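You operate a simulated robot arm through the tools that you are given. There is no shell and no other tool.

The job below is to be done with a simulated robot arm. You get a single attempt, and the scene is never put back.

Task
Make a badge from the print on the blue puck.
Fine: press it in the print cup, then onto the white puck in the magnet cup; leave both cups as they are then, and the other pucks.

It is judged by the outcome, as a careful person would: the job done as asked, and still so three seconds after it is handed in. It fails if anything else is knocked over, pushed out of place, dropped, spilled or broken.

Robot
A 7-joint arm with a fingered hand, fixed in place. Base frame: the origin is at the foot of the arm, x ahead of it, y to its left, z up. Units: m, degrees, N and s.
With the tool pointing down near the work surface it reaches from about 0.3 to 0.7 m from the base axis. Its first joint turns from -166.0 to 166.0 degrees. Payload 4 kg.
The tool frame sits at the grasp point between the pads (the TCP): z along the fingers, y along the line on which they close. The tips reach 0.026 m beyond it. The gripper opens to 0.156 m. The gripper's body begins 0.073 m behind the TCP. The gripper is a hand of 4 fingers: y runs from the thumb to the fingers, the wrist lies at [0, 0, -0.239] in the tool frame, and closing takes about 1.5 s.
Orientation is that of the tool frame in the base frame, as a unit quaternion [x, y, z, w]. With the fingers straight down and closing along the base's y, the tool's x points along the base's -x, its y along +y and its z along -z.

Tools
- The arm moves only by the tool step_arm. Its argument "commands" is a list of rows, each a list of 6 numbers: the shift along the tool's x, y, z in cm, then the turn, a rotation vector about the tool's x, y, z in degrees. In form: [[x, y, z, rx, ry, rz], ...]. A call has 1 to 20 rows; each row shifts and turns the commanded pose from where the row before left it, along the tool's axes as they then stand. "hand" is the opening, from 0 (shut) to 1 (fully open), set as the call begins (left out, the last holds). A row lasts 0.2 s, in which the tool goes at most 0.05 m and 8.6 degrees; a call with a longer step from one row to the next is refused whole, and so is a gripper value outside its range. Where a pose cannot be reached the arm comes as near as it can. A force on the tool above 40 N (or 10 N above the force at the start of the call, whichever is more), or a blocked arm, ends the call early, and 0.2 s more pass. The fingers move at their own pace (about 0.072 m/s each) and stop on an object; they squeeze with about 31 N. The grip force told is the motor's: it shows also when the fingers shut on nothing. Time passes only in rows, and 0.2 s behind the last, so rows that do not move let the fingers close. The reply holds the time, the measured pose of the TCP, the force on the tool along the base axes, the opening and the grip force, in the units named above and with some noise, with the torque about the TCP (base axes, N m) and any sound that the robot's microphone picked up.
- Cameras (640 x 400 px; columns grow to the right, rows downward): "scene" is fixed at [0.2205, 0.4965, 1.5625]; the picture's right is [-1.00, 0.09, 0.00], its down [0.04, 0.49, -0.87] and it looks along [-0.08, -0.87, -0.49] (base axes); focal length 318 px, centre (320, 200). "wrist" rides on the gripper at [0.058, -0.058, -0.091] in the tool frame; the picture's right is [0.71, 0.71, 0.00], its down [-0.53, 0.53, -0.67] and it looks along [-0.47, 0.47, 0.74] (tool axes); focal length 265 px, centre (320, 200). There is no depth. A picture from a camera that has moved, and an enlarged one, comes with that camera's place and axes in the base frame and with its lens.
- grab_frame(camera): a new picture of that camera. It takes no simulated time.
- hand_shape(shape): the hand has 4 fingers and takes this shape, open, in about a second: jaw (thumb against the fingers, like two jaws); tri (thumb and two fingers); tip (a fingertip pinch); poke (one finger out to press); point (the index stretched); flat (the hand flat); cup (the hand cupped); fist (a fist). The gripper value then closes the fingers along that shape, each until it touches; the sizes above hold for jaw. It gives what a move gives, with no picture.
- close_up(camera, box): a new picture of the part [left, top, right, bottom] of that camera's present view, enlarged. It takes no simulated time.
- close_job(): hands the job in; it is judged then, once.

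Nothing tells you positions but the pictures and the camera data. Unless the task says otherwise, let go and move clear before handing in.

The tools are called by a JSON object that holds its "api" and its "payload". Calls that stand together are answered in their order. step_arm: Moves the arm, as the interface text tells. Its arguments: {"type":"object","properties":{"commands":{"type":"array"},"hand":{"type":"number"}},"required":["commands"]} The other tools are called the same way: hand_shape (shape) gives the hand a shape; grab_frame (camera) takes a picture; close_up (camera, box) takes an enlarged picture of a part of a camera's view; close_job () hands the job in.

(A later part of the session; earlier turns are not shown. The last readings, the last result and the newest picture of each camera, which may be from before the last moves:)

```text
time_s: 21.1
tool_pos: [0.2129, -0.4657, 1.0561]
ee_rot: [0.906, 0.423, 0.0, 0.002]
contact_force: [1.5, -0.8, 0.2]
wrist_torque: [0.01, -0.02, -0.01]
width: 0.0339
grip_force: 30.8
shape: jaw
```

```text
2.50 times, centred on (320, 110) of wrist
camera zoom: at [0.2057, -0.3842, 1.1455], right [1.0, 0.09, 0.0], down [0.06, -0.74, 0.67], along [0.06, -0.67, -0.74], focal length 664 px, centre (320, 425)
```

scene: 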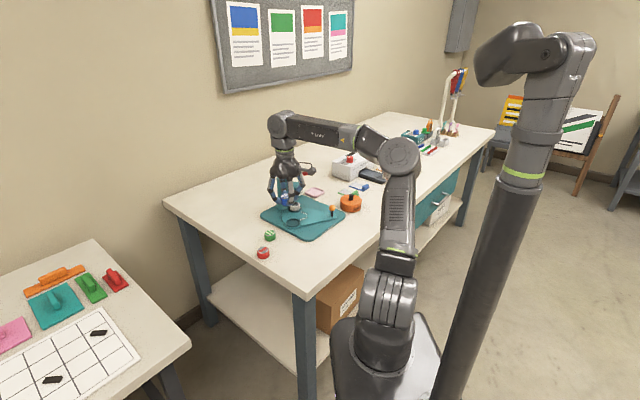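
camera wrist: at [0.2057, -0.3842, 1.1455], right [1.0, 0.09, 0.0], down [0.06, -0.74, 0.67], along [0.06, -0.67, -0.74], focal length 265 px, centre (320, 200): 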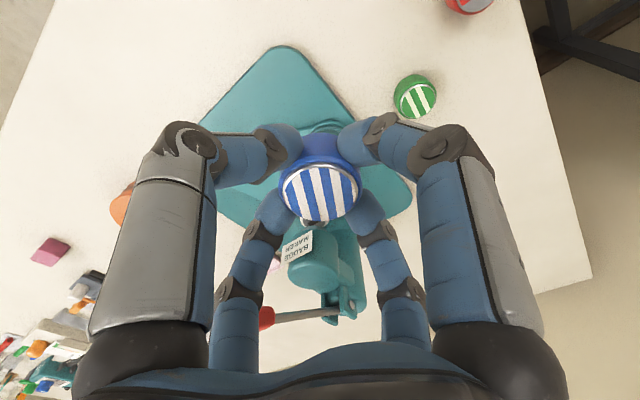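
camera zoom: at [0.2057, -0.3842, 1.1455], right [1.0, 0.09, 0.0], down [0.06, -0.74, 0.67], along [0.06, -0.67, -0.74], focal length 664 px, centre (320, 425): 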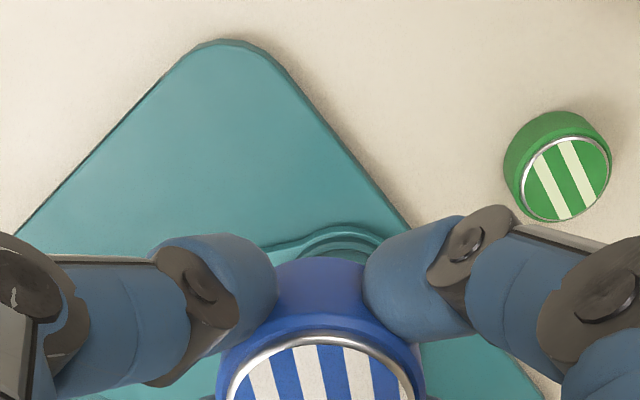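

The print cup is near (0.231, -0.553) with rim z≈0.866; the lever handle is near (0.168, -0.598, 1.06). I'll come down on the open side, then slide in low, stopping with the puck well above the cup to check alignment.

{"api": "step_arm", "payload": {"commands": [[0.44, 0.68, 2.61, 0, 0, 0], [0.44, 0.68, 2.61, 0, 0, 0], [0.44, 0.68, 2.61, 0, 0, 0], [0.44, 0.68, 2.61, 0, 0, 0], [-1.81, 1.07, 0, 0, 0, 0], [-1.81, 1.07, 0, 0, 0, 0], [-1.3, 0.77, 0, 0, 0, 0], [-1.3, 0.77, 0, 0, 0, 0], [0, 0, 0, 0, 0, 0]]}}

{"api": "grab_frame", "payload": {"camera": "wrist"}}

{"api": "close_up", "payload": {"camera": "scene", "box": [250, 165, 346, 225]}}

```text
time_s: 23.1
tool_pos: [0.2325, -0.5416, 0.9511]
ee_rot: [0.907, 0.422, 0.001, 0.003]
contact_force: [0.1, 0.4, -0.4]
wrist_torque: [0.02, -0.02, 0.01]
width: 0.0341
grip_force: 30.3
shape: jaw
```

```text
taken
camera wrist: at [0.2255, -0.4599, 1.0406], right [1.0, 0.09, 0.0], down [0.06, -0.74, 0.67], along [0.06, -0.67, -0.74], focal length 265 px, centre (320, 200)
```

wrist: 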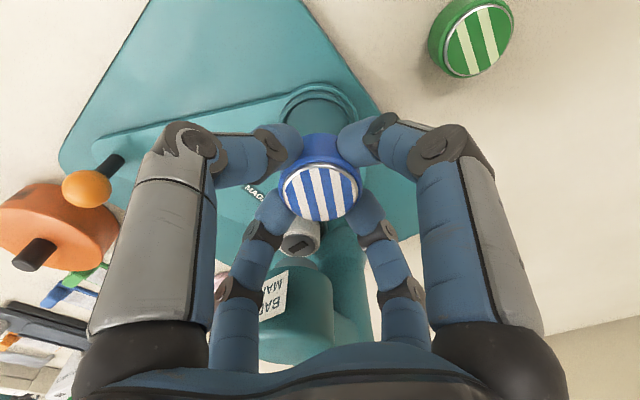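

```text
6.67 times, centred on (298, 195) of scene
camera zoom: at [0.2205, 0.4965, 1.5625], right [-1.0, 0.09, 0.0], down [0.04, 0.49, -0.87], along [-0.08, -0.87, -0.49], focal length 2122 px, centre (467, 233)
```

zoom: 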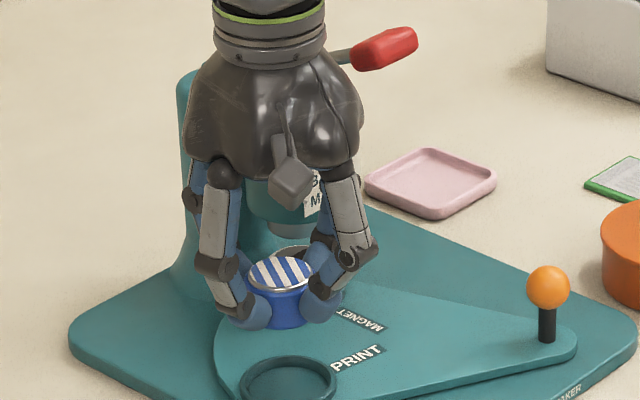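

The hand is clear of the head and lever. Zooming on the cup behind the puck to measure the remaining offset.

{"api": "close_up", "payload": {"camera": "wrist", "box": [256, 70, 384, 150]}}

{"api": "close_up", "payload": {"camera": "scene", "box": [268, 190, 332, 230]}}

```text
5.00 times, centred on (320, 110) of wrist
camera zoom: at [0.2255, -0.4599, 1.0406], right [1.0, 0.09, 0.0], down [0.06, -0.74, 0.67], along [0.06, -0.67, -0.74], focal length 1327 px, centre (320, 650)
```

zoom: 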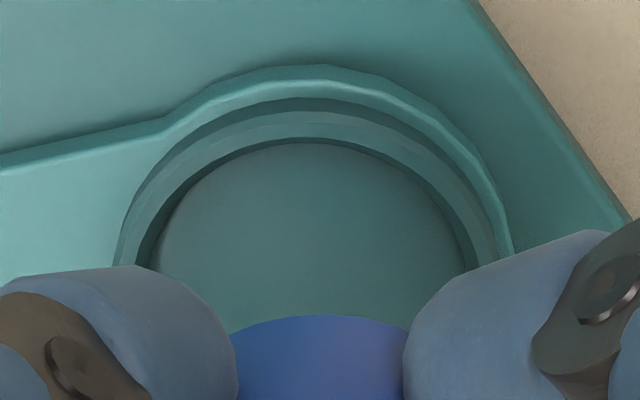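

```text
10.00 times, centred on (300, 210) of scene
camera zoom: at [0.2205, 0.4965, 1.5625], right [-1.0, 0.09, 0.0], down [0.04, 0.49, -0.87], along [-0.08, -0.87, -0.49], focal length 3183 px, centre (520, 100)
```

zoom: 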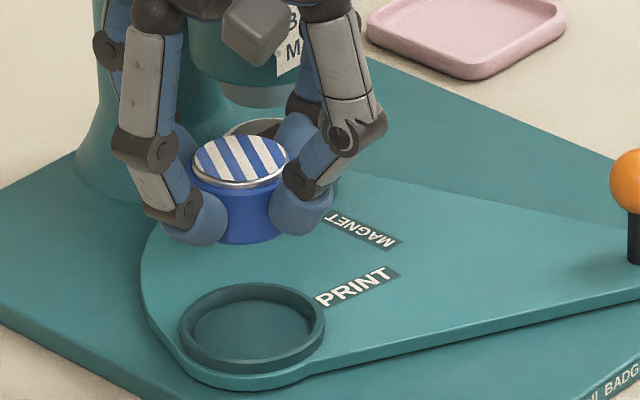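

The cup's inner diameter is ≈45 mm and its centre is about 7.5 mm further toward −y than the puck. I'll shift that and lower to just above the rim, then re-check.

{"api": "step_arm", "payload": {"commands": [[-0.64, 0.39, 0, 0, 0, 0], [0, 0, 1.5, 0, 0, 0], [0, 0, 1.5, 0, 0, 0], [0, 0, 1.3, 0, 0, 0], [0, 0, 0, 0, 0, 0]]}}

{"api": "close_up", "payload": {"camera": "wrist", "box": [192, 80, 448, 240]}}

{"api": "close_up", "payload": {"camera": "scene", "box": [268, 190, 332, 230]}}

```text
time_s: 24.3
tool_pos: [0.231, -0.5491, 0.9087]
ee_rot: [0.907, 0.422, 0.001, 0.002]
contact_force: [0.2, 0.3, -0.2]
wrist_torque: [0.01, 0.03, 0.01]
width: 0.0339
grip_force: 31.3
shape: jaw
```

```text
2.50 times, centred on (320, 160) of wrist
camera zoom: at [0.2247, -0.4671, 0.9986], right [1.0, 0.09, 0.0], down [0.06, -0.74, 0.67], along [0.06, -0.67, -0.74], focal length 664 px, centre (320, 300)
```

zoom: 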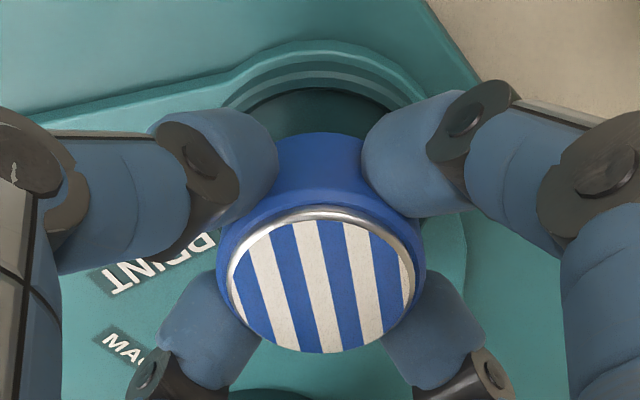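

```text
10.00 times, centred on (300, 210) of scene
camera zoom: at [0.2205, 0.4965, 1.5625], right [-1.0, 0.09, 0.0], down [0.04, 0.49, -0.87], along [-0.08, -0.87, -0.49], focal length 3183 px, centre (520, 100)
```

zoom: 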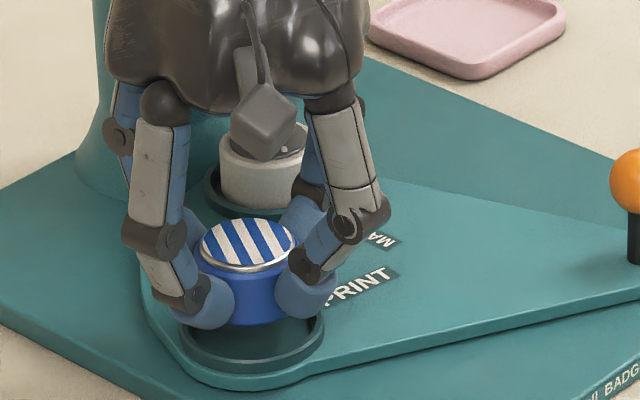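

Puck and cup are aligned within about 1 mm in both views. Lowering into the cup gently.

{"api": "step_arm", "payload": {"commands": [[0, 0, 0.4, 0, 0, 0], [0, 0, 0.4, 0, 0, 0], [0, 0, 0.4, 0, 0, 0], [0, 0, 0, 0, 0, 0]]}}

{"api": "close_up", "payload": {"camera": "wrist", "box": [192, 80, 448, 240]}}

{"api": "close_up", "payload": {"camera": "scene", "box": [268, 190, 332, 230]}}

```text
time_s: 25.3
tool_pos: [0.2323, -0.5481, 0.8975]
ee_rot: [0.906, 0.423, 0.0, 0.003]
contact_force: [0.7, 0.0, 0.4]
wrist_torque: [0.0, 0.02, 0.01]
width: 0.0341
grip_force: 30.8
shape: jaw
```

```text
2.50 times, centred on (320, 160) of wrist
camera zoom: at [0.2258, -0.4674, 0.9861], right [1.0, 0.09, 0.0], down [0.06, -0.74, 0.67], along [0.06, -0.67, -0.74], focal length 664 px, centre (320, 300)
```

zoom: 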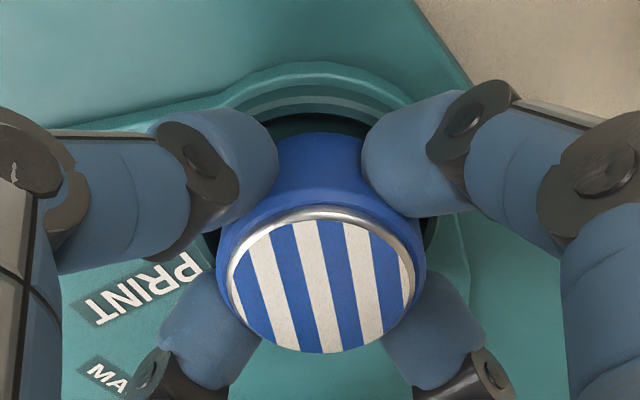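

```text
10.00 times, centred on (300, 210) of scene
camera zoom: at [0.2205, 0.4965, 1.5625], right [-1.0, 0.09, 0.0], down [0.04, 0.49, -0.87], along [-0.08, -0.87, -0.49], focal length 3183 px, centre (520, 100)
```

zoom: 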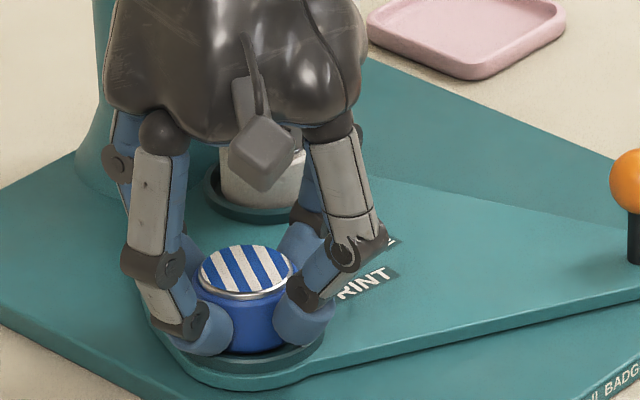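

The puck's bottom is inside the rim with no contact force. A tiny correction, 1.5 mm more down, then I'll release slowly.

{"api": "step_arm", "payload": {"commands": [[-0.06, -0.08, 0.15, 0, 0, 0], [0, 0, 0, 0, 0, 0]]}}

{"api": "step_arm", "payload": {"commands": [[0, 0, 0, 0, 0, 0], [0, 0, 0, 0, 0, 0], [0, 0, 0, 0, 0, 0], [0, 0, 0, 0, 0, 0]], "hand": 0.42}}

{"api": "grab_frame", "payload": {"camera": "wrist"}}

{"api": "close_up", "payload": {"camera": "scene", "box": [268, 190, 332, 230]}}

```text
time_s: 25.9
tool_pos: [0.2313, -0.5503, 0.8948]
ee_rot: [0.906, 0.423, 0.0, 0.003]
contact_force: [-0.2, 0.0, -0.5]
wrist_torque: [-0.01, 0.03, 0.0]
width: 0.0338
grip_force: 30.9
shape: jaw
```

```text
time_s: 26.9
tool_pos: [0.2325, -0.5502, 0.8956]
ee_rot: [0.906, 0.423, 0.0, 0.003]
contact_force: [1.0, -1.1, 0.2]
wrist_torque: [-0.04, -0.05, 0.02]
width: 0.065
grip_force: 0.1
shape: jaw
```

```text
taken
camera wrist: at [0.2245, -0.4679, 0.9845], right [1.0, 0.09, 0.0], down [0.06, -0.74, 0.67], along [0.06, -0.67, -0.74], focal length 265 px, centre (320, 200)
```

wrist: 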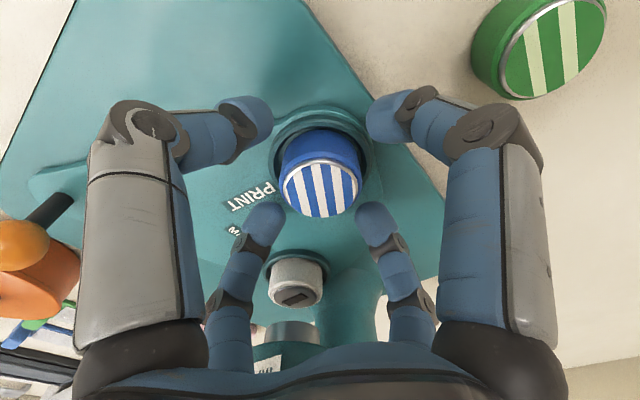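

```text
10.00 times, centred on (300, 210) of scene
camera zoom: at [0.2205, 0.4965, 1.5625], right [-1.0, 0.09, 0.0], down [0.04, 0.49, -0.87], along [-0.08, -0.87, -0.49], focal length 3183 px, centre (520, 100)
```

zoom: 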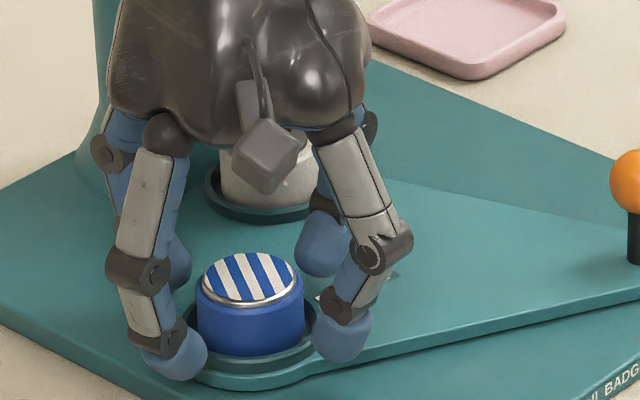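

The puck has been released in the print cup. I'll rise straight up and back away on the open side to inspect.

{"api": "step_arm", "payload": {"commands": [[0, 0, -1, 0, 0, 0], [0, 0, -2, 0, 0, 0], [0, 0, -2, 0, 0, 0], [1.7, -1.45, -1, 0, 0, 0], [1.7, -1.45, -2, 0, 0, 0], [1.7, -1.45, -3, 0, 0, 0], [1.7, -1.45, -3, 0, 0, 0], [0, 0, 0, 0, 0, 0]]}}

{"api": "close_up", "payload": {"camera": "scene", "box": [268, 195, 332, 235]}}

{"api": "grab_frame", "payload": {"camera": "wrist"}}

{"api": "grab_frame", "payload": {"camera": "scene"}}

```text
time_s: 28.7
tool_pos: [0.2297, -0.4588, 1.0363]
ee_rot: [0.906, 0.423, 0.0, 0.002]
contact_force: [0.9, 0.9, 0.5]
wrist_torque: [-0.02, -0.03, -0.02]
width: 0.0653
grip_force: 0.1
shape: jaw
```

```text
10.00 times, centred on (300, 215) of scene
camera zoom: at [0.2205, 0.4965, 1.5625], right [-1.0, 0.09, 0.0], down [0.04, 0.49, -0.87], along [-0.08, -0.87, -0.49], focal length 3183 px, centre (520, 50)
```

zoom: 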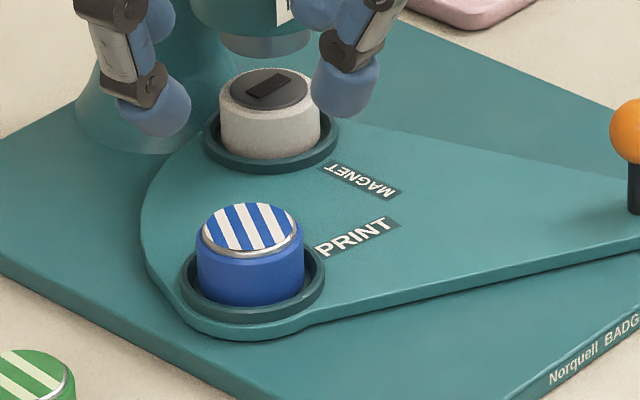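

```text
taken
camera wrist: at [0.2235, -0.3777, 1.1252], right [1.0, 0.09, 0.0], down [0.06, -0.74, 0.67], along [0.06, -0.67, -0.74], focal length 265 px, centre (320, 200)
```

wrist: 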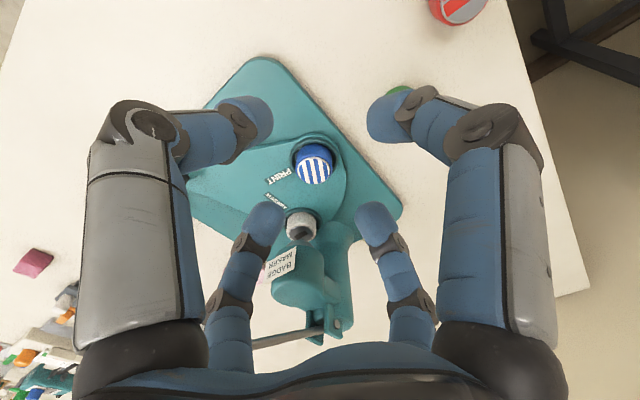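

```text
taken
```

scene: 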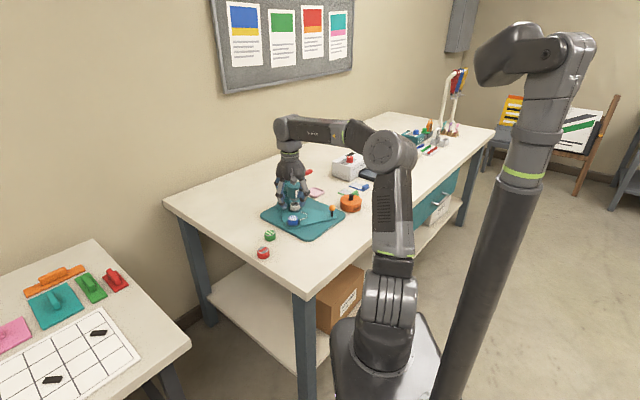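

The blue puck is seated level in the print cup. Now I'll measure the press geometry from the wrist view: pivot, knob, die and lever.

{"api": "close_up", "payload": {"camera": "wrist", "box": [192, 120, 384, 240]}}

{"api": "close_up", "payload": {"camera": "scene", "box": [300, 185, 364, 225]}}

{"api": "close_up", "payload": {"camera": "scene", "box": [268, 155, 332, 195]}}

```text
3.33 times, centred on (288, 180) of wrist
camera zoom: at [0.2235, -0.3777, 1.1252], right [1.0, 0.09, 0.0], down [0.06, -0.74, 0.67], along [0.06, -0.67, -0.74], focal length 885 px, centre (427, 267)
```

zoom: 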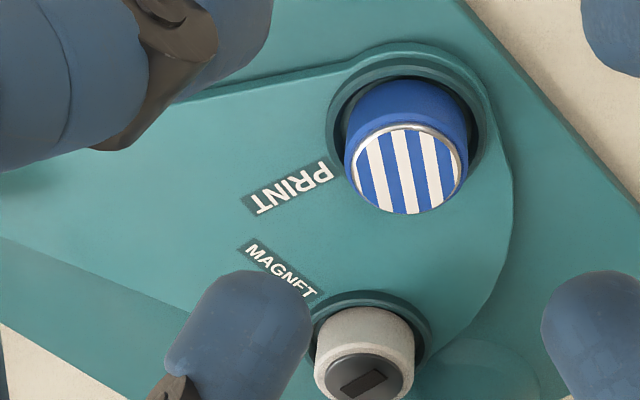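

```text
10.00 times, centred on (332, 205) of scene
camera zoom: at [0.2205, 0.4965, 1.5625], right [-1.0, 0.09, 0.0], down [0.04, 0.49, -0.87], along [-0.08, -0.87, -0.49], focal length 3183 px, centre (200, 150)
```

zoom: 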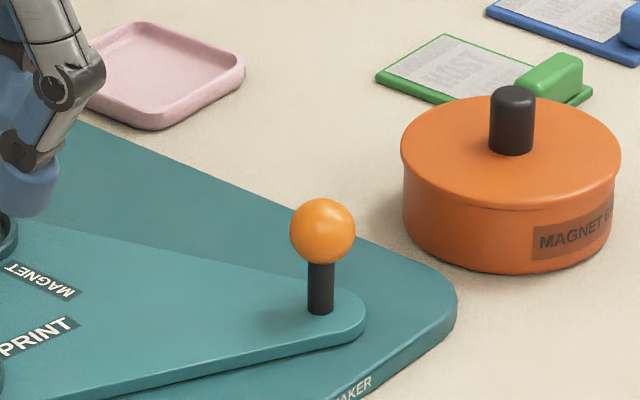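

```text
10.00 times, centred on (300, 175) of scene
camera zoom: at [0.2205, 0.4965, 1.5625], right [-1.0, 0.09, 0.0], down [0.04, 0.49, -0.87], along [-0.08, -0.87, -0.49], focal length 3183 px, centre (520, 450)
```

zoom: 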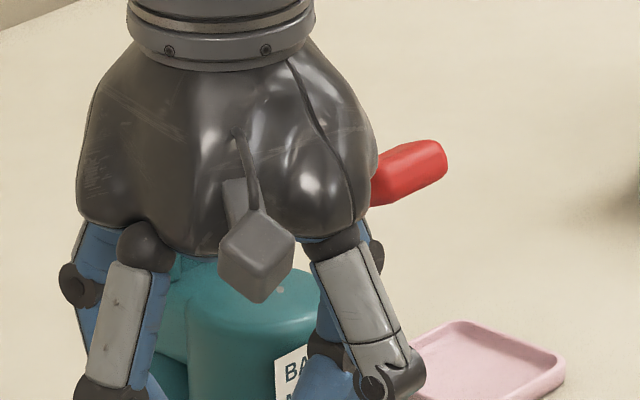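

Geometry: plate pivot ≈(0.1625, -0.601), cups ≈83 mm out and ≈79° apart, knob ball ≈(0.073, -0.589, 0.897). I'll move to the open side of the knob and look at it from the wrist before caging it with the fingers.

{"api": "step_arm", "payload": {"commands": [[-2.81, -2.09, 0.68, 0, 0, 0], [-2.81, -2.09, 0.68, 0, 0, 0], [-2.81, -2.09, 0.68, 0, 0, 0], [-2.81, -2.09, 0.68, 0, 0, 0], [-2.81, -2.09, 0.68, 0, 0, 0], [0, 0, 2, 0, 0, 0], [0, 0, 0, 0, 0, 0]], "hand": 0.4}}

{"api": "grab_frame", "payload": {"camera": "wrist"}}

{"api": "grab_frame", "payload": {"camera": "scene"}}

```text
time_s: 30.3
tool_pos: [0.0617, -0.5013, 0.9804]
ee_rot: [0.906, 0.423, 0.0, 0.004]
contact_force: [0.0, -0.4, -1.2]
wrist_torque: [0.01, 0.01, -0.02]
width: 0.0627
grip_force: 0.0
shape: jaw
```

```text
taken
camera wrist: at [0.0533, -0.4196, 1.0698], right [1.0, 0.09, 0.0], down [0.06, -0.74, 0.67], along [0.06, -0.67, -0.74], focal length 265 px, centre (320, 200)
```

wrist: 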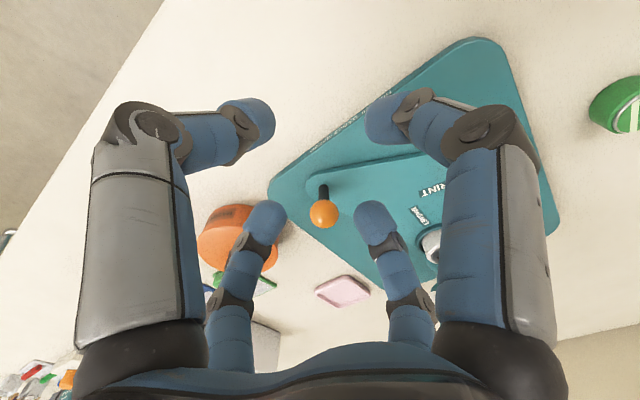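

```text
taken
```

scene: 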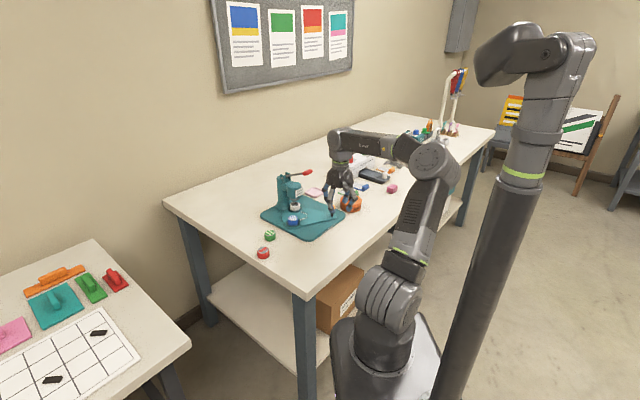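

The knob ball triangulates to (0.072, -0.590, 0.897). I'll lower a bit and slide over it.

{"api": "step_arm", "payload": {"commands": [[0, 0, 2.4, 0, 0, 0], [-2.02, 2.19, 0, 0, 0, 0], [-2.02, 2.19, 0, 0, 0, 0], [-2.02, 2.19, 0, 0, 0, 0], [0, 0, 0, 0, 0, 0]]}}

{"api": "grab_frame", "payload": {"camera": "wrist"}}

{"api": "close_up", "payload": {"camera": "scene", "box": [272, 150, 368, 210]}}

```text
time_s: 31.5
tool_pos: [0.0712, -0.5882, 0.9585]
ee_rot: [0.906, 0.423, 0.0, 0.002]
contact_force: [-0.3, -0.6, -0.5]
wrist_torque: [0.01, -0.01, -0.03]
width: 0.0625
grip_force: 0.0
shape: jaw
```

```text
taken
camera wrist: at [0.0637, -0.5073, 1.0481], right [1.0, 0.09, 0.0], down [0.06, -0.74, 0.67], along [0.06, -0.67, -0.74], focal length 265 px, centre (320, 200)
```

wrist: 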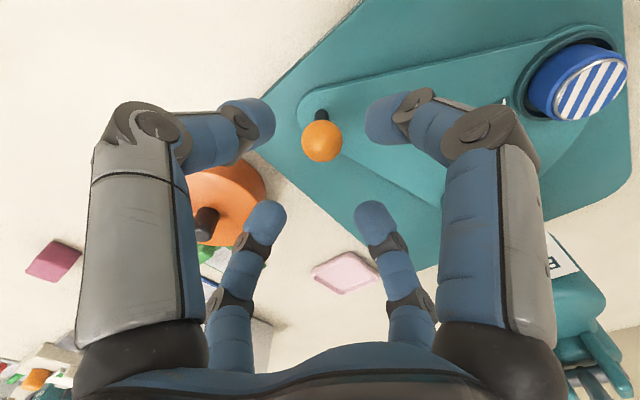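

```text
6.67 times, centred on (320, 180) of scene
camera zoom: at [0.2205, 0.4965, 1.5625], right [-1.0, 0.09, 0.0], down [0.04, 0.49, -0.87], along [-0.08, -0.87, -0.49], focal length 2122 px, centre (320, 333)
```

zoom: 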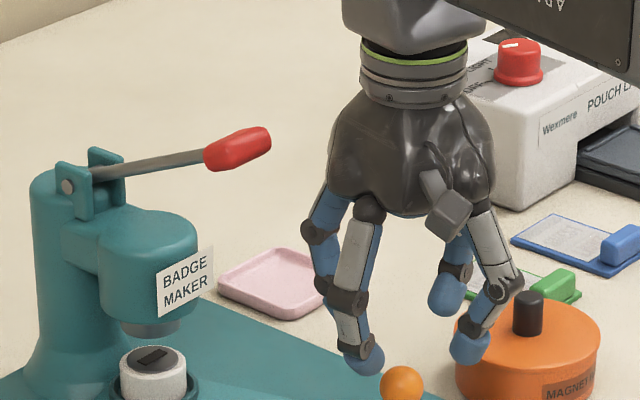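

Ball is ≈4 mm off; correct, descend around it and close to a loose cage.

{"api": "step_arm", "payload": {"commands": [[-0.2, 0.37, 1.5, 0, 0, 0], [0, 0, 1.5, 0, 0, 0], [0, 0, 1.2, 0, 0, 0], [0, 0, 0, 0, 0, 0]]}}

{"api": "step_arm", "payload": {"commands": [[0, 0, 0, 0, 0, 0], [0, 0, 0, 0, 0, 0], [0, 0, 0, 0, 0, 0], [0, 0, 0, 0, 0, 0]], "hand": 0.17}}

{"api": "grab_frame", "payload": {"camera": "wrist"}}

{"api": "close_up", "payload": {"camera": "scene", "box": [288, 170, 368, 220]}}

```text
time_s: 32.5
tool_pos: [0.0729, -0.5919, 0.915]
ee_rot: [0.906, 0.423, 0.001, 0.003]
contact_force: [0.0, 0.0, 0.0]
wrist_torque: [-0.03, 0.02, -0.04]
width: 0.0629
grip_force: 0.0
shape: jaw
```

```text
time_s: 33.5
tool_pos: [0.0739, -0.5925, 0.9158]
ee_rot: [0.906, 0.423, 0.001, 0.003]
contact_force: [-0.4, -0.3, -0.1]
wrist_torque: [0.0, -0.01, 0.02]
width: 0.0269
grip_force: 0.0
shape: jaw
```

```text
taken
camera wrist: at [0.0655, -0.5106, 1.0051], right [1.0, 0.09, 0.0], down [0.06, -0.74, 0.67], along [0.06, -0.67, -0.74], focal length 265 px, centre (320, 200)
```

wrist: 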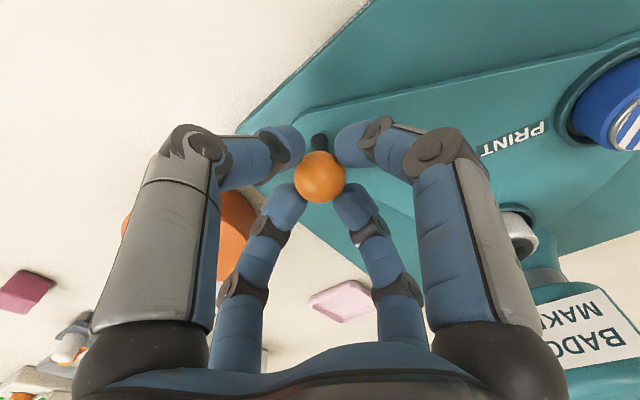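

```text
8.00 times, centred on (328, 195) of scene
camera zoom: at [0.2205, 0.4965, 1.5625], right [-1.0, 0.09, 0.0], down [0.04, 0.49, -0.87], along [-0.08, -0.87, -0.49], focal length 2546 px, centre (256, 240)
```

zoom: 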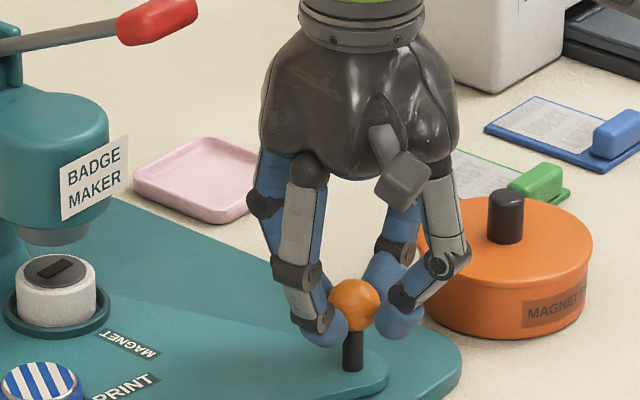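

The ball is caged by four fingertips with nothing else touched. I'll move a short way along the arc and check that the plate swings as expected.

{"api": "step_arm", "payload": {"commands": [[0.526, -0.337, 0, 0, 0, 0], [0.548, -0.299, 0, 0, 0, 0], [0.568, -0.261, 0, 0, 0, 0], [0, 0, 0, 0, 0, 0]], "hand": 0.15}}

{"api": "grab_frame", "payload": {"camera": "wrist"}}

{"api": "close_up", "payload": {"camera": "scene", "box": [262, 170, 358, 230]}}

```text
time_s: 34.5
tool_pos: [0.0766, -0.575, 0.9149]
ee_rot: [0.906, 0.423, 0.001, 0.002]
contact_force: [-0.5, 0.4, 0.4]
wrist_torque: [0.02, 0.02, 0.01]
width: 0.0238
grip_force: 0.1
shape: jaw
```

```text
taken
camera wrist: at [0.0691, -0.4927, 1.0048], right [1.0, 0.09, 0.0], down [0.06, -0.74, 0.67], along [0.06, -0.67, -0.74], focal length 265 px, centre (320, 200)
```

wrist: 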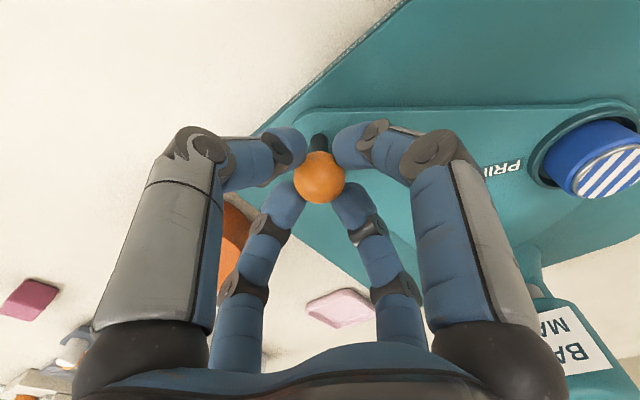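

```text
6.67 times, centred on (310, 200) of scene
camera zoom: at [0.2205, 0.4965, 1.5625], right [-1.0, 0.09, 0.0], down [0.04, 0.49, -0.87], along [-0.08, -0.87, -0.49], focal length 2122 px, centre (387, 200)
```

zoom: 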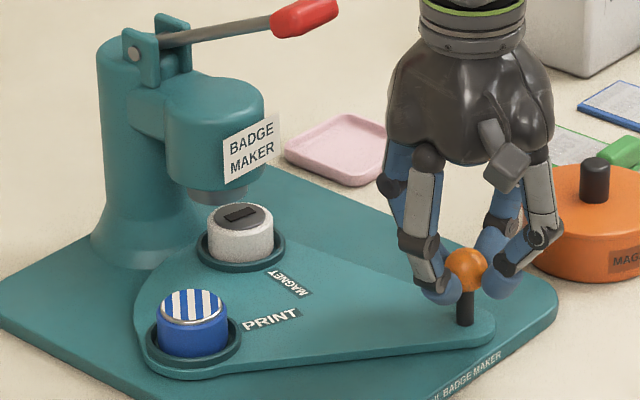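

The plate swings freely about the expected pivot, with no resistance. Continuing along the arc to the halfway point.

{"api": "step_arm", "payload": {"commands": [[0.583, -0.222, 0, 0, 0, 0], [0.598, -0.181, 0, 0, 0, 0], [0.609, -0.139, 0, 0, 0, 0], [0.617, -0.097, 0, 0, 0, 0], [0.622, -0.054, 0, 0, 0, 0], [0.625, -0.011, 0, 0, 0, 0], [0.623, 0.032, 0, 0, 0, 0], [0, 0, 0, 0, 0, 0]]}}

{"api": "grab_frame", "payload": {"camera": "wrist"}}

{"api": "close_up", "payload": {"camera": "scene", "box": [262, 170, 358, 230]}}

```text
time_s: 36.3
tool_pos: [0.0988, -0.5378, 0.9142]
ee_rot: [0.906, 0.423, 0.0, 0.002]
contact_force: [-1.4, 0.3, -0.5]
wrist_torque: [0.04, 0.04, -0.07]
width: 0.0232
grip_force: 0.1
shape: jaw
```

```text
taken
camera wrist: at [0.0916, -0.4559, 1.0046], right [1.0, 0.09, 0.0], down [0.06, -0.74, 0.67], along [0.06, -0.67, -0.74], focal length 265 px, centre (320, 200)
```

wrist: 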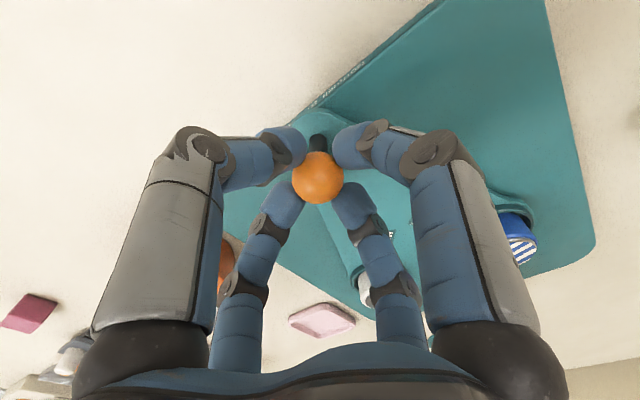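

```text
6.67 times, centred on (310, 200) of scene
camera zoom: at [0.2205, 0.4965, 1.5625], right [-1.0, 0.09, 0.0], down [0.04, 0.49, -0.87], along [-0.08, -0.87, -0.49], focal length 2122 px, centre (387, 200)
```

zoom: 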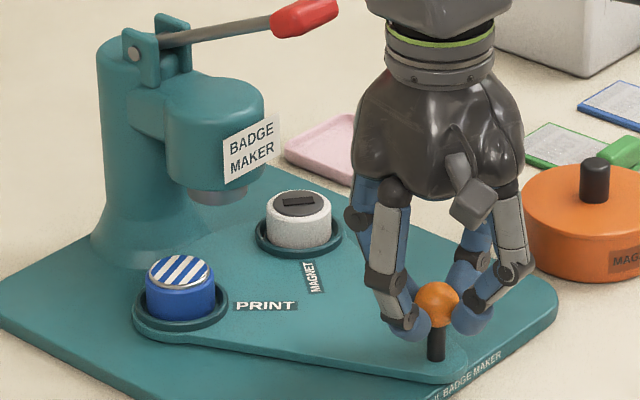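

Swing is smooth. Continuing the arc; I'll stop shortly before the expected end.

{"api": "step_arm", "payload": {"commands": [[0.62, 0.075, 0, 0, 0, 0], [0.614, 0.117, 0, 0, 0, 0], [0.604, 0.159, 0, 0, 0, 0], [0.592, 0.201, 0, 0, 0, 0], [0.577, 0.241, 0, 0, 0, 0], [0.558, 0.28, 0, 0, 0, 0], [0.538, 0.318, 0, 0, 0, 0], [0, 0, 0, 0, 0, 0]]}}

{"api": "grab_frame", "payload": {"camera": "wrist"}}

{"api": "close_up", "payload": {"camera": "scene", "box": [262, 165, 358, 225]}}

```text
time_s: 38.1
tool_pos: [0.1378, -0.5144, 0.9132]
ee_rot: [0.906, 0.423, 0.001, 0.003]
contact_force: [-0.8, 0.6, 0.3]
wrist_torque: [0.01, -0.02, 0.0]
width: 0.0238
grip_force: 0.2
shape: jaw
```

```text
taken
camera wrist: at [0.1297, -0.4333, 1.0038], right [1.0, 0.09, 0.0], down [0.06, -0.74, 0.67], along [0.06, -0.67, -0.74], focal length 265 px, centre (320, 200)
```

wrist: 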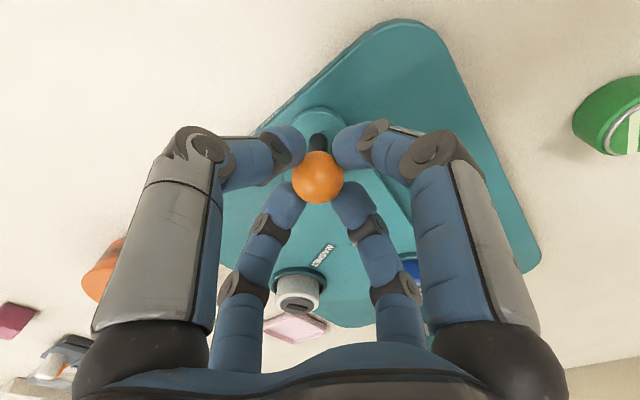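

```text
6.67 times, centred on (310, 195) of scene
camera zoom: at [0.2205, 0.4965, 1.5625], right [-1.0, 0.09, 0.0], down [0.04, 0.49, -0.87], along [-0.08, -0.87, -0.49], focal length 2122 px, centre (387, 233)
```

zoom: 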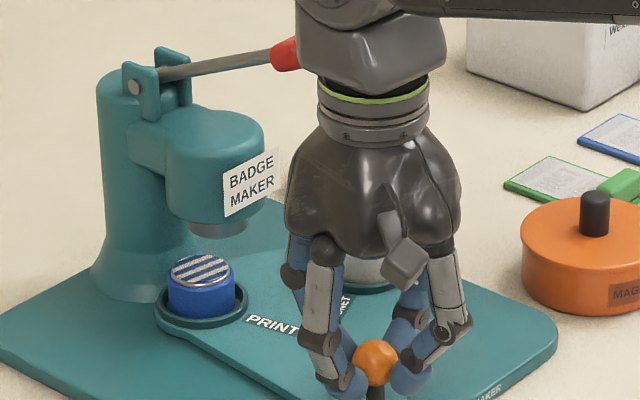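

Nearly there; the blue puck is approaching the die. Completing the estimated arc.

{"api": "step_arm", "payload": {"commands": [[0.515, 0.354, 0, 0, 0, 0], [0.488, 0.389, 0, 0, 0, 0], [0.462, 0.421, 0, 0, 0, 0], [0, 0, 0, 0, 0, 0]]}}

{"api": "close_up", "payload": {"camera": "scene", "box": [262, 175, 326, 215]}}

{"api": "grab_frame", "payload": {"camera": "wrist"}}

```text
time_s: 39.1
tool_pos: [0.1566, -0.5106, 0.9131]
ee_rot: [0.906, 0.423, 0.001, 0.003]
contact_force: [-0.6, -0.9, -0.9]
wrist_torque: [-0.04, -0.01, 0.0]
width: 0.0236
grip_force: 0.1
shape: jaw
```

```text
10.00 times, centred on (294, 195) of scene
camera zoom: at [0.2205, 0.4965, 1.5625], right [-1.0, 0.09, 0.0], down [0.04, 0.49, -0.87], along [-0.08, -0.87, -0.49], focal length 3183 px, centre (580, 250)
```

zoom: 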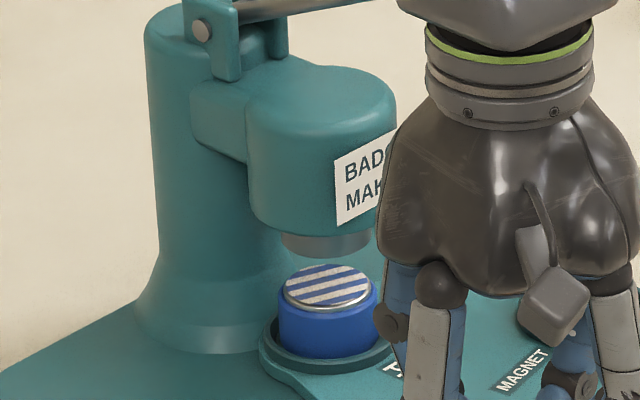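

```text
taken
camera wrist: at [0.1479, -0.4297, 1.0031], right [1.0, 0.09, 0.0], down [0.06, -0.74, 0.67], along [0.06, -0.67, -0.74], focal length 265 px, centre (320, 200)
```

wrist: 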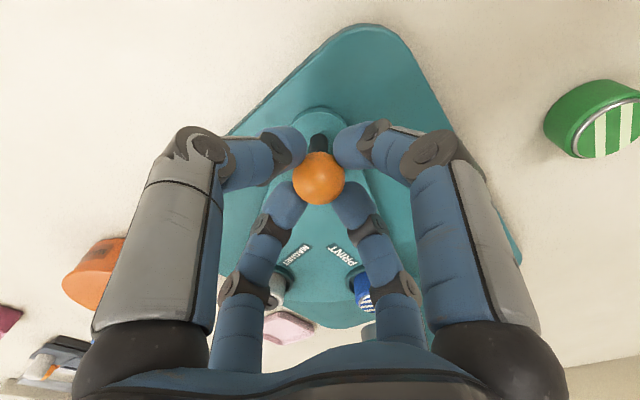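

The print cup is very nearly under the die (perhaps 2–3 mm short). I'll nudge further along the tangent in small steps watching for a stop.

{"api": "step_arm", "payload": {"commands": [[0.143, 0.14, 0, 0, 0, 0], [0.135, 0.147, 0, 0, 0, 0], [0, 0, 0, 0, 0, 0]]}}

{"api": "close_up", "payload": {"camera": "scene", "box": [278, 190, 310, 220]}}

```text
time_s: 39.9
tool_pos: [0.1586, -0.5115, 0.9152]
ee_rot: [0.906, 0.423, 0.001, 0.001]
contact_force: [-4.9, -0.7, -1.9]
wrist_torque: [-0.01, 0.03, 0.02]
width: 0.0239
grip_force: 0.1
shape: jaw
```

```text
13.33 times, centred on (294, 205) of scene
camera zoom: at [0.2205, 0.4965, 1.5625], right [-1.0, 0.09, 0.0], down [0.04, 0.49, -0.87], along [-0.08, -0.87, -0.49], focal length 4244 px, centre (667, 133)
```

zoom: 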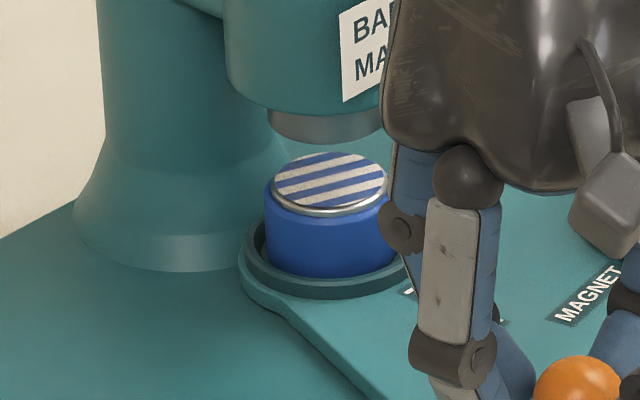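

There's now ≈5 N of resistance, so the plate seems to be at its stop with the blue puck under the die. One more small nudge to confirm the stop.

{"api": "step_arm", "payload": {"commands": [[0.13, 0.15, 0, 0, 0, 0], [0, 0, 0, 0, 0, 0]]}}

{"api": "close_up", "payload": {"camera": "scene", "box": [278, 190, 310, 220]}}

{"api": "grab_frame", "payload": {"camera": "wrist"}}

```text
time_s: 40.5
tool_pos: [0.161, -0.5106, 0.9132]
ee_rot: [0.906, 0.422, 0.0, 0.001]
contact_force: [-5.5, -0.4, -0.7]
wrist_torque: [0.03, 0.07, -0.01]
width: 0.0239
grip_force: 0.0
shape: jaw
```

```text
13.33 times, centred on (294, 205) of scene
camera zoom: at [0.2205, 0.4965, 1.5625], right [-1.0, 0.09, 0.0], down [0.04, 0.49, -0.87], along [-0.08, -0.87, -0.49], focal length 4244 px, centre (667, 133)
```

zoom: 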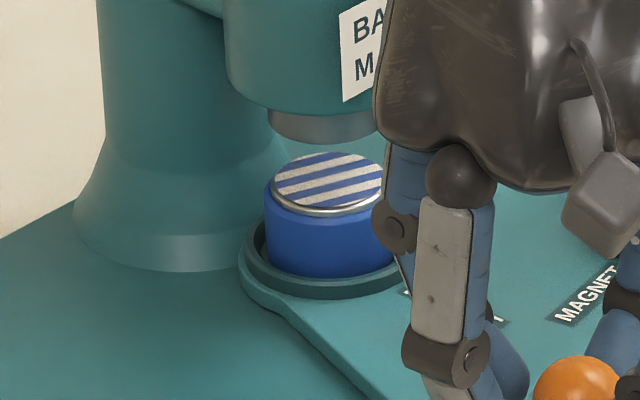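

```text
taken
camera wrist: at [0.1535, -0.4296, 1.0046], right [1.0, 0.09, 0.0], down [0.06, -0.74, 0.67], along [0.06, -0.67, -0.74], focal length 265 px, centre (320, 200)
```

wrist: 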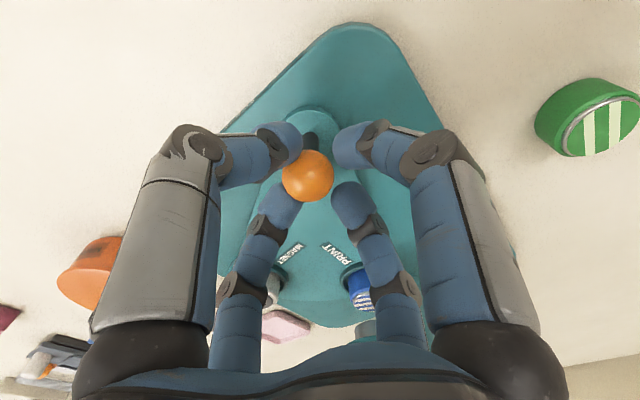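

The cup didn't move further, so that is the hard stop: the print cup is under the die. I'll back off to relieve the push, open, and leave upward and away.

{"api": "step_arm", "payload": {"commands": [[-0.2, -0.21, 0, 0, 0, 0], [0, 0, 0, 0, 0, 0]]}}

{"api": "step_arm", "payload": {"commands": [[0, 0, 0, 0, 0, 0], [0, 0, 0, 0, 0, 0], [0, 0, -1, 0, 0, 0], [0, 0, -2, 0, 0, 0], [0, 0, -2, 0, 0, 0], [2.3, -1.93, -1, 0, 0, 0], [2.3, -1.93, -2, 0, 0, 0], [0, 0, -4, 0, 0, 0], [0, 0, -4, 0, 0, 0], [0, 0, -4, 0, 0, 0], [0, 0, 0, 0, 0, 0]], "hand": 0.36}}

{"api": "close_up", "payload": {"camera": "scene", "box": [262, 165, 358, 225]}}

{"api": "grab_frame", "payload": {"camera": "wrist"}}

```text
time_s: 41.1
tool_pos: [0.159, -0.5115, 0.9155]
ee_rot: [0.906, 0.423, 0.001, 0.002]
contact_force: [-0.9, 1.2, -1.6]
wrist_torque: [0.05, 0.0, -0.04]
width: 0.0236
grip_force: 0.1
shape: jaw
```

```text
time_s: 43.5
tool_pos: [0.1577, -0.4497, 1.115]
ee_rot: [0.906, 0.422, 0.001, 0.002]
contact_force: [-0.4, 0.5, -0.9]
wrist_torque: [-0.01, -0.01, -0.01]
width: 0.0558
grip_force: 0.1
shape: jaw
```

```text
6.67 times, centred on (310, 195) of scene
camera zoom: at [0.2205, 0.4965, 1.5625], right [-1.0, 0.09, 0.0], down [0.04, 0.49, -0.87], along [-0.08, -0.87, -0.49], focal length 2122 px, centre (387, 233)
```

zoom: 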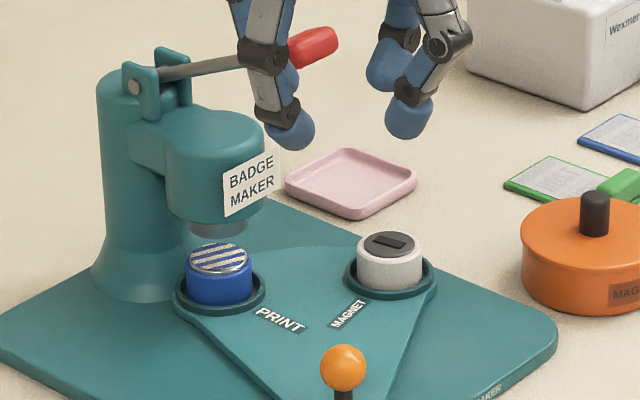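

```text
taken
camera wrist: at [0.1506, -0.3682, 1.2047], right [1.0, 0.09, 0.0], down [0.06, -0.74, 0.67], along [0.06, -0.67, -0.74], focal length 265 px, centre (320, 200)
```

wrist: 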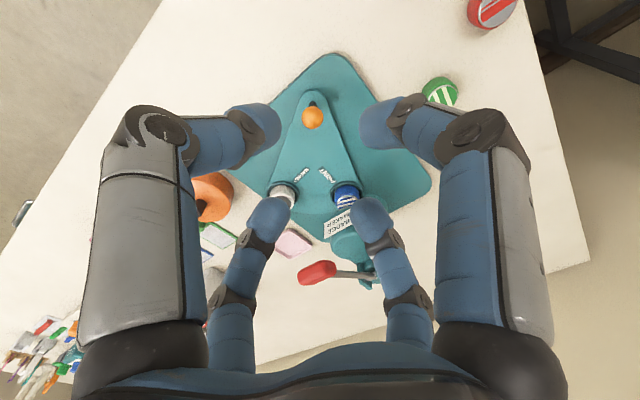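

The plate stayed put with the blue puck under the die. Now I'll measure the lever handle closely from both cameras.

{"api": "close_up", "payload": {"camera": "wrist", "box": [272, 180, 400, 300]}}

{"api": "close_up", "payload": {"camera": "scene", "box": [270, 160, 334, 200]}}

```text
3.33 times, centred on (336, 240) of wrist
camera zoom: at [0.1506, -0.3682, 1.2047], right [1.0, 0.09, 0.0], down [0.06, -0.74, 0.67], along [0.06, -0.67, -0.74], focal length 885 px, centre (267, 67)
```

zoom: 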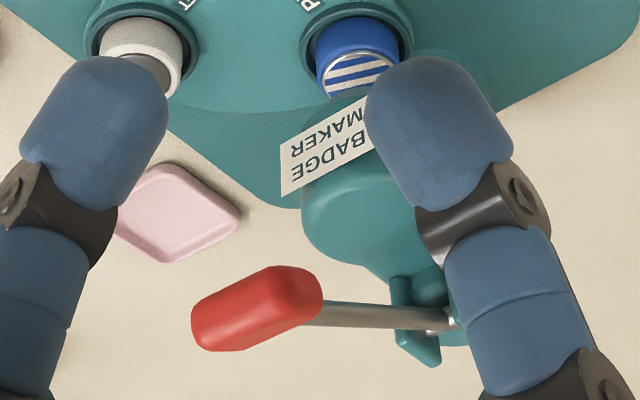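

```text
10.00 times, centred on (302, 180) of scene
camera zoom: at [0.2205, 0.4965, 1.5625], right [-1.0, 0.09, 0.0], down [0.04, 0.49, -0.87], along [-0.08, -0.87, -0.49], focal length 3183 px, centre (500, 400)
```

zoom: 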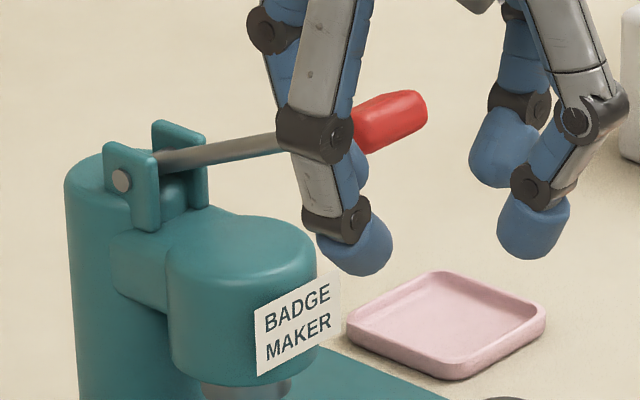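

The handle centre works out to ≈(0.167, -0.599, 1.056), the lever rising at ≈25° from its pivot at ≈(0.265, -0.697, 0.993). I'll take the "poke" shape here in free air and check it.

{"api": "step_arm", "payload": {"commands": [[0, 0, -3, 0, 0, 0], [0, 0, -2, 0, 0, 0], [0, 0, 0, 0, 0, 0]]}}

{"api": "hand_shape", "payload": {"shape": "poke"}}

{"api": "grab_frame", "payload": {"camera": "wrist"}}

{"api": "close_up", "payload": {"camera": "scene", "box": [270, 130, 366, 190]}}

```text
time_s: 44.3
tool_pos: [0.1557, -0.4504, 1.1628]
ee_rot: [0.907, 0.422, 0.0, 0.002]
contact_force: [0.3, -0.3, -0.1]
wrist_torque: [0.01, 0.02, 0.0]
width: 0.0558
grip_force: 0.0
shape: jaw
```

```text
time_s: 45.2
tool_pos: [0.1561, -0.4506, 1.1645]
ee_rot: [0.906, 0.423, 0.0, 0.002]
contact_force: [-0.1, 0.0, 0.8]
wrist_torque: [0.01, 0.01, -0.01]
width: 0.0
grip_force: 0.2
shape: poke
```

```text
taken
camera wrist: at [0.1492, -0.3686, 1.2536], right [1.0, 0.09, 0.0], down [0.06, -0.74, 0.67], along [0.06, -0.67, -0.74], focal length 265 px, centre (320, 200)
```

wrist: 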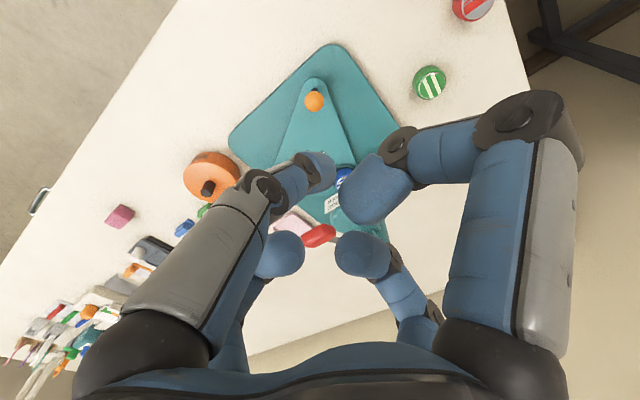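

```text
6.67 times, centred on (318, 160) of scene
camera zoom: at [0.2205, 0.4965, 1.5625], right [-1.0, 0.09, 0.0], down [0.04, 0.49, -0.87], along [-0.08, -0.87, -0.49], focal length 2122 px, centre (333, 467)
```

zoom: 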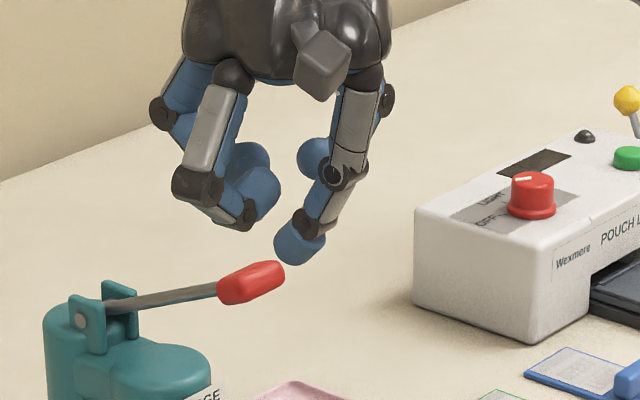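

The poke finger's tip lies on the tool axis (slightly outward along the lever's line). Moving over the handle with ≈5 cm clearance and checking alignment.

{"api": "step_arm", "payload": {"commands": [[-2.68, 2.635, 0, 0, 0, 0], [-2.68, 2.635, 0, 0, 0, 0], [-2.68, 2.635, 0, 0, 0, 0], [-2.68, 2.635, 0, 0, 0, 0], [0, 0, 2, 0, 0, 0], [0, 0, 0, 0, 0, 0]]}}

{"api": "close_up", "payload": {"camera": "wrist", "box": [224, 100, 416, 240]}}

{"api": "close_up", "payload": {"camera": "scene", "box": [270, 145, 334, 185]}}

```text
time_s: 46.6
tool_pos: [0.1651, -0.5581, 1.1369]
ee_rot: [0.906, 0.423, 0.001, 0.003]
contact_force: [0.0, -0.7, -0.3]
wrist_torque: [-0.01, 0.01, -0.01]
width: 0.0002
grip_force: 0.0
shape: poke
out of reach, approached as far as the arm can: row 3, 4
```

```text
2.86 times, centred on (320, 170) of wrist
camera zoom: at [0.1574, -0.4765, 1.2263], right [1.0, 0.09, 0.0], down [0.06, -0.74, 0.67], along [0.06, -0.67, -0.74], focal length 758 px, centre (320, 286)
```

zoom: 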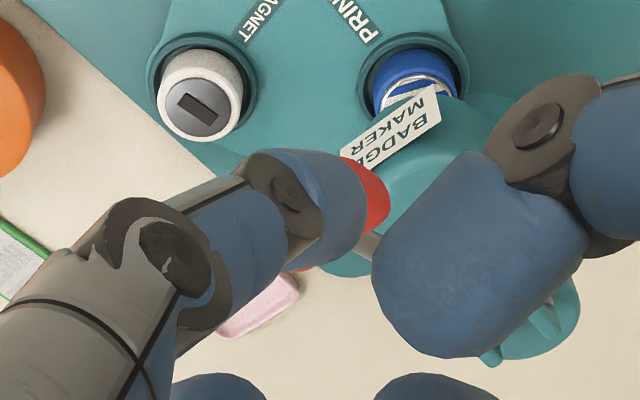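

```text
10.00 times, centred on (302, 165) of scene
camera zoom: at [0.2205, 0.4965, 1.5625], right [-1.0, 0.09, 0.0], down [0.04, 0.49, -0.87], along [-0.08, -0.87, -0.49], focal length 3183 px, centre (500, 550)
```

zoom: 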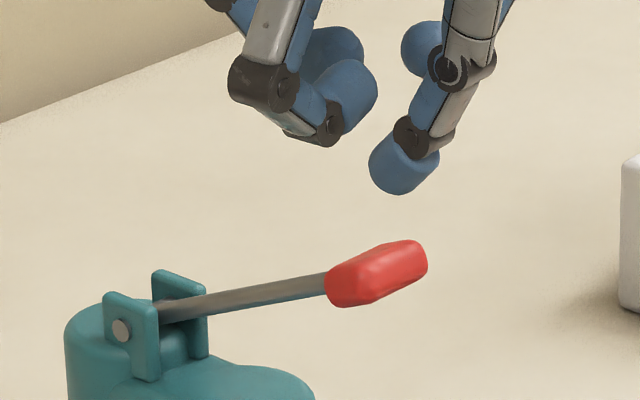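

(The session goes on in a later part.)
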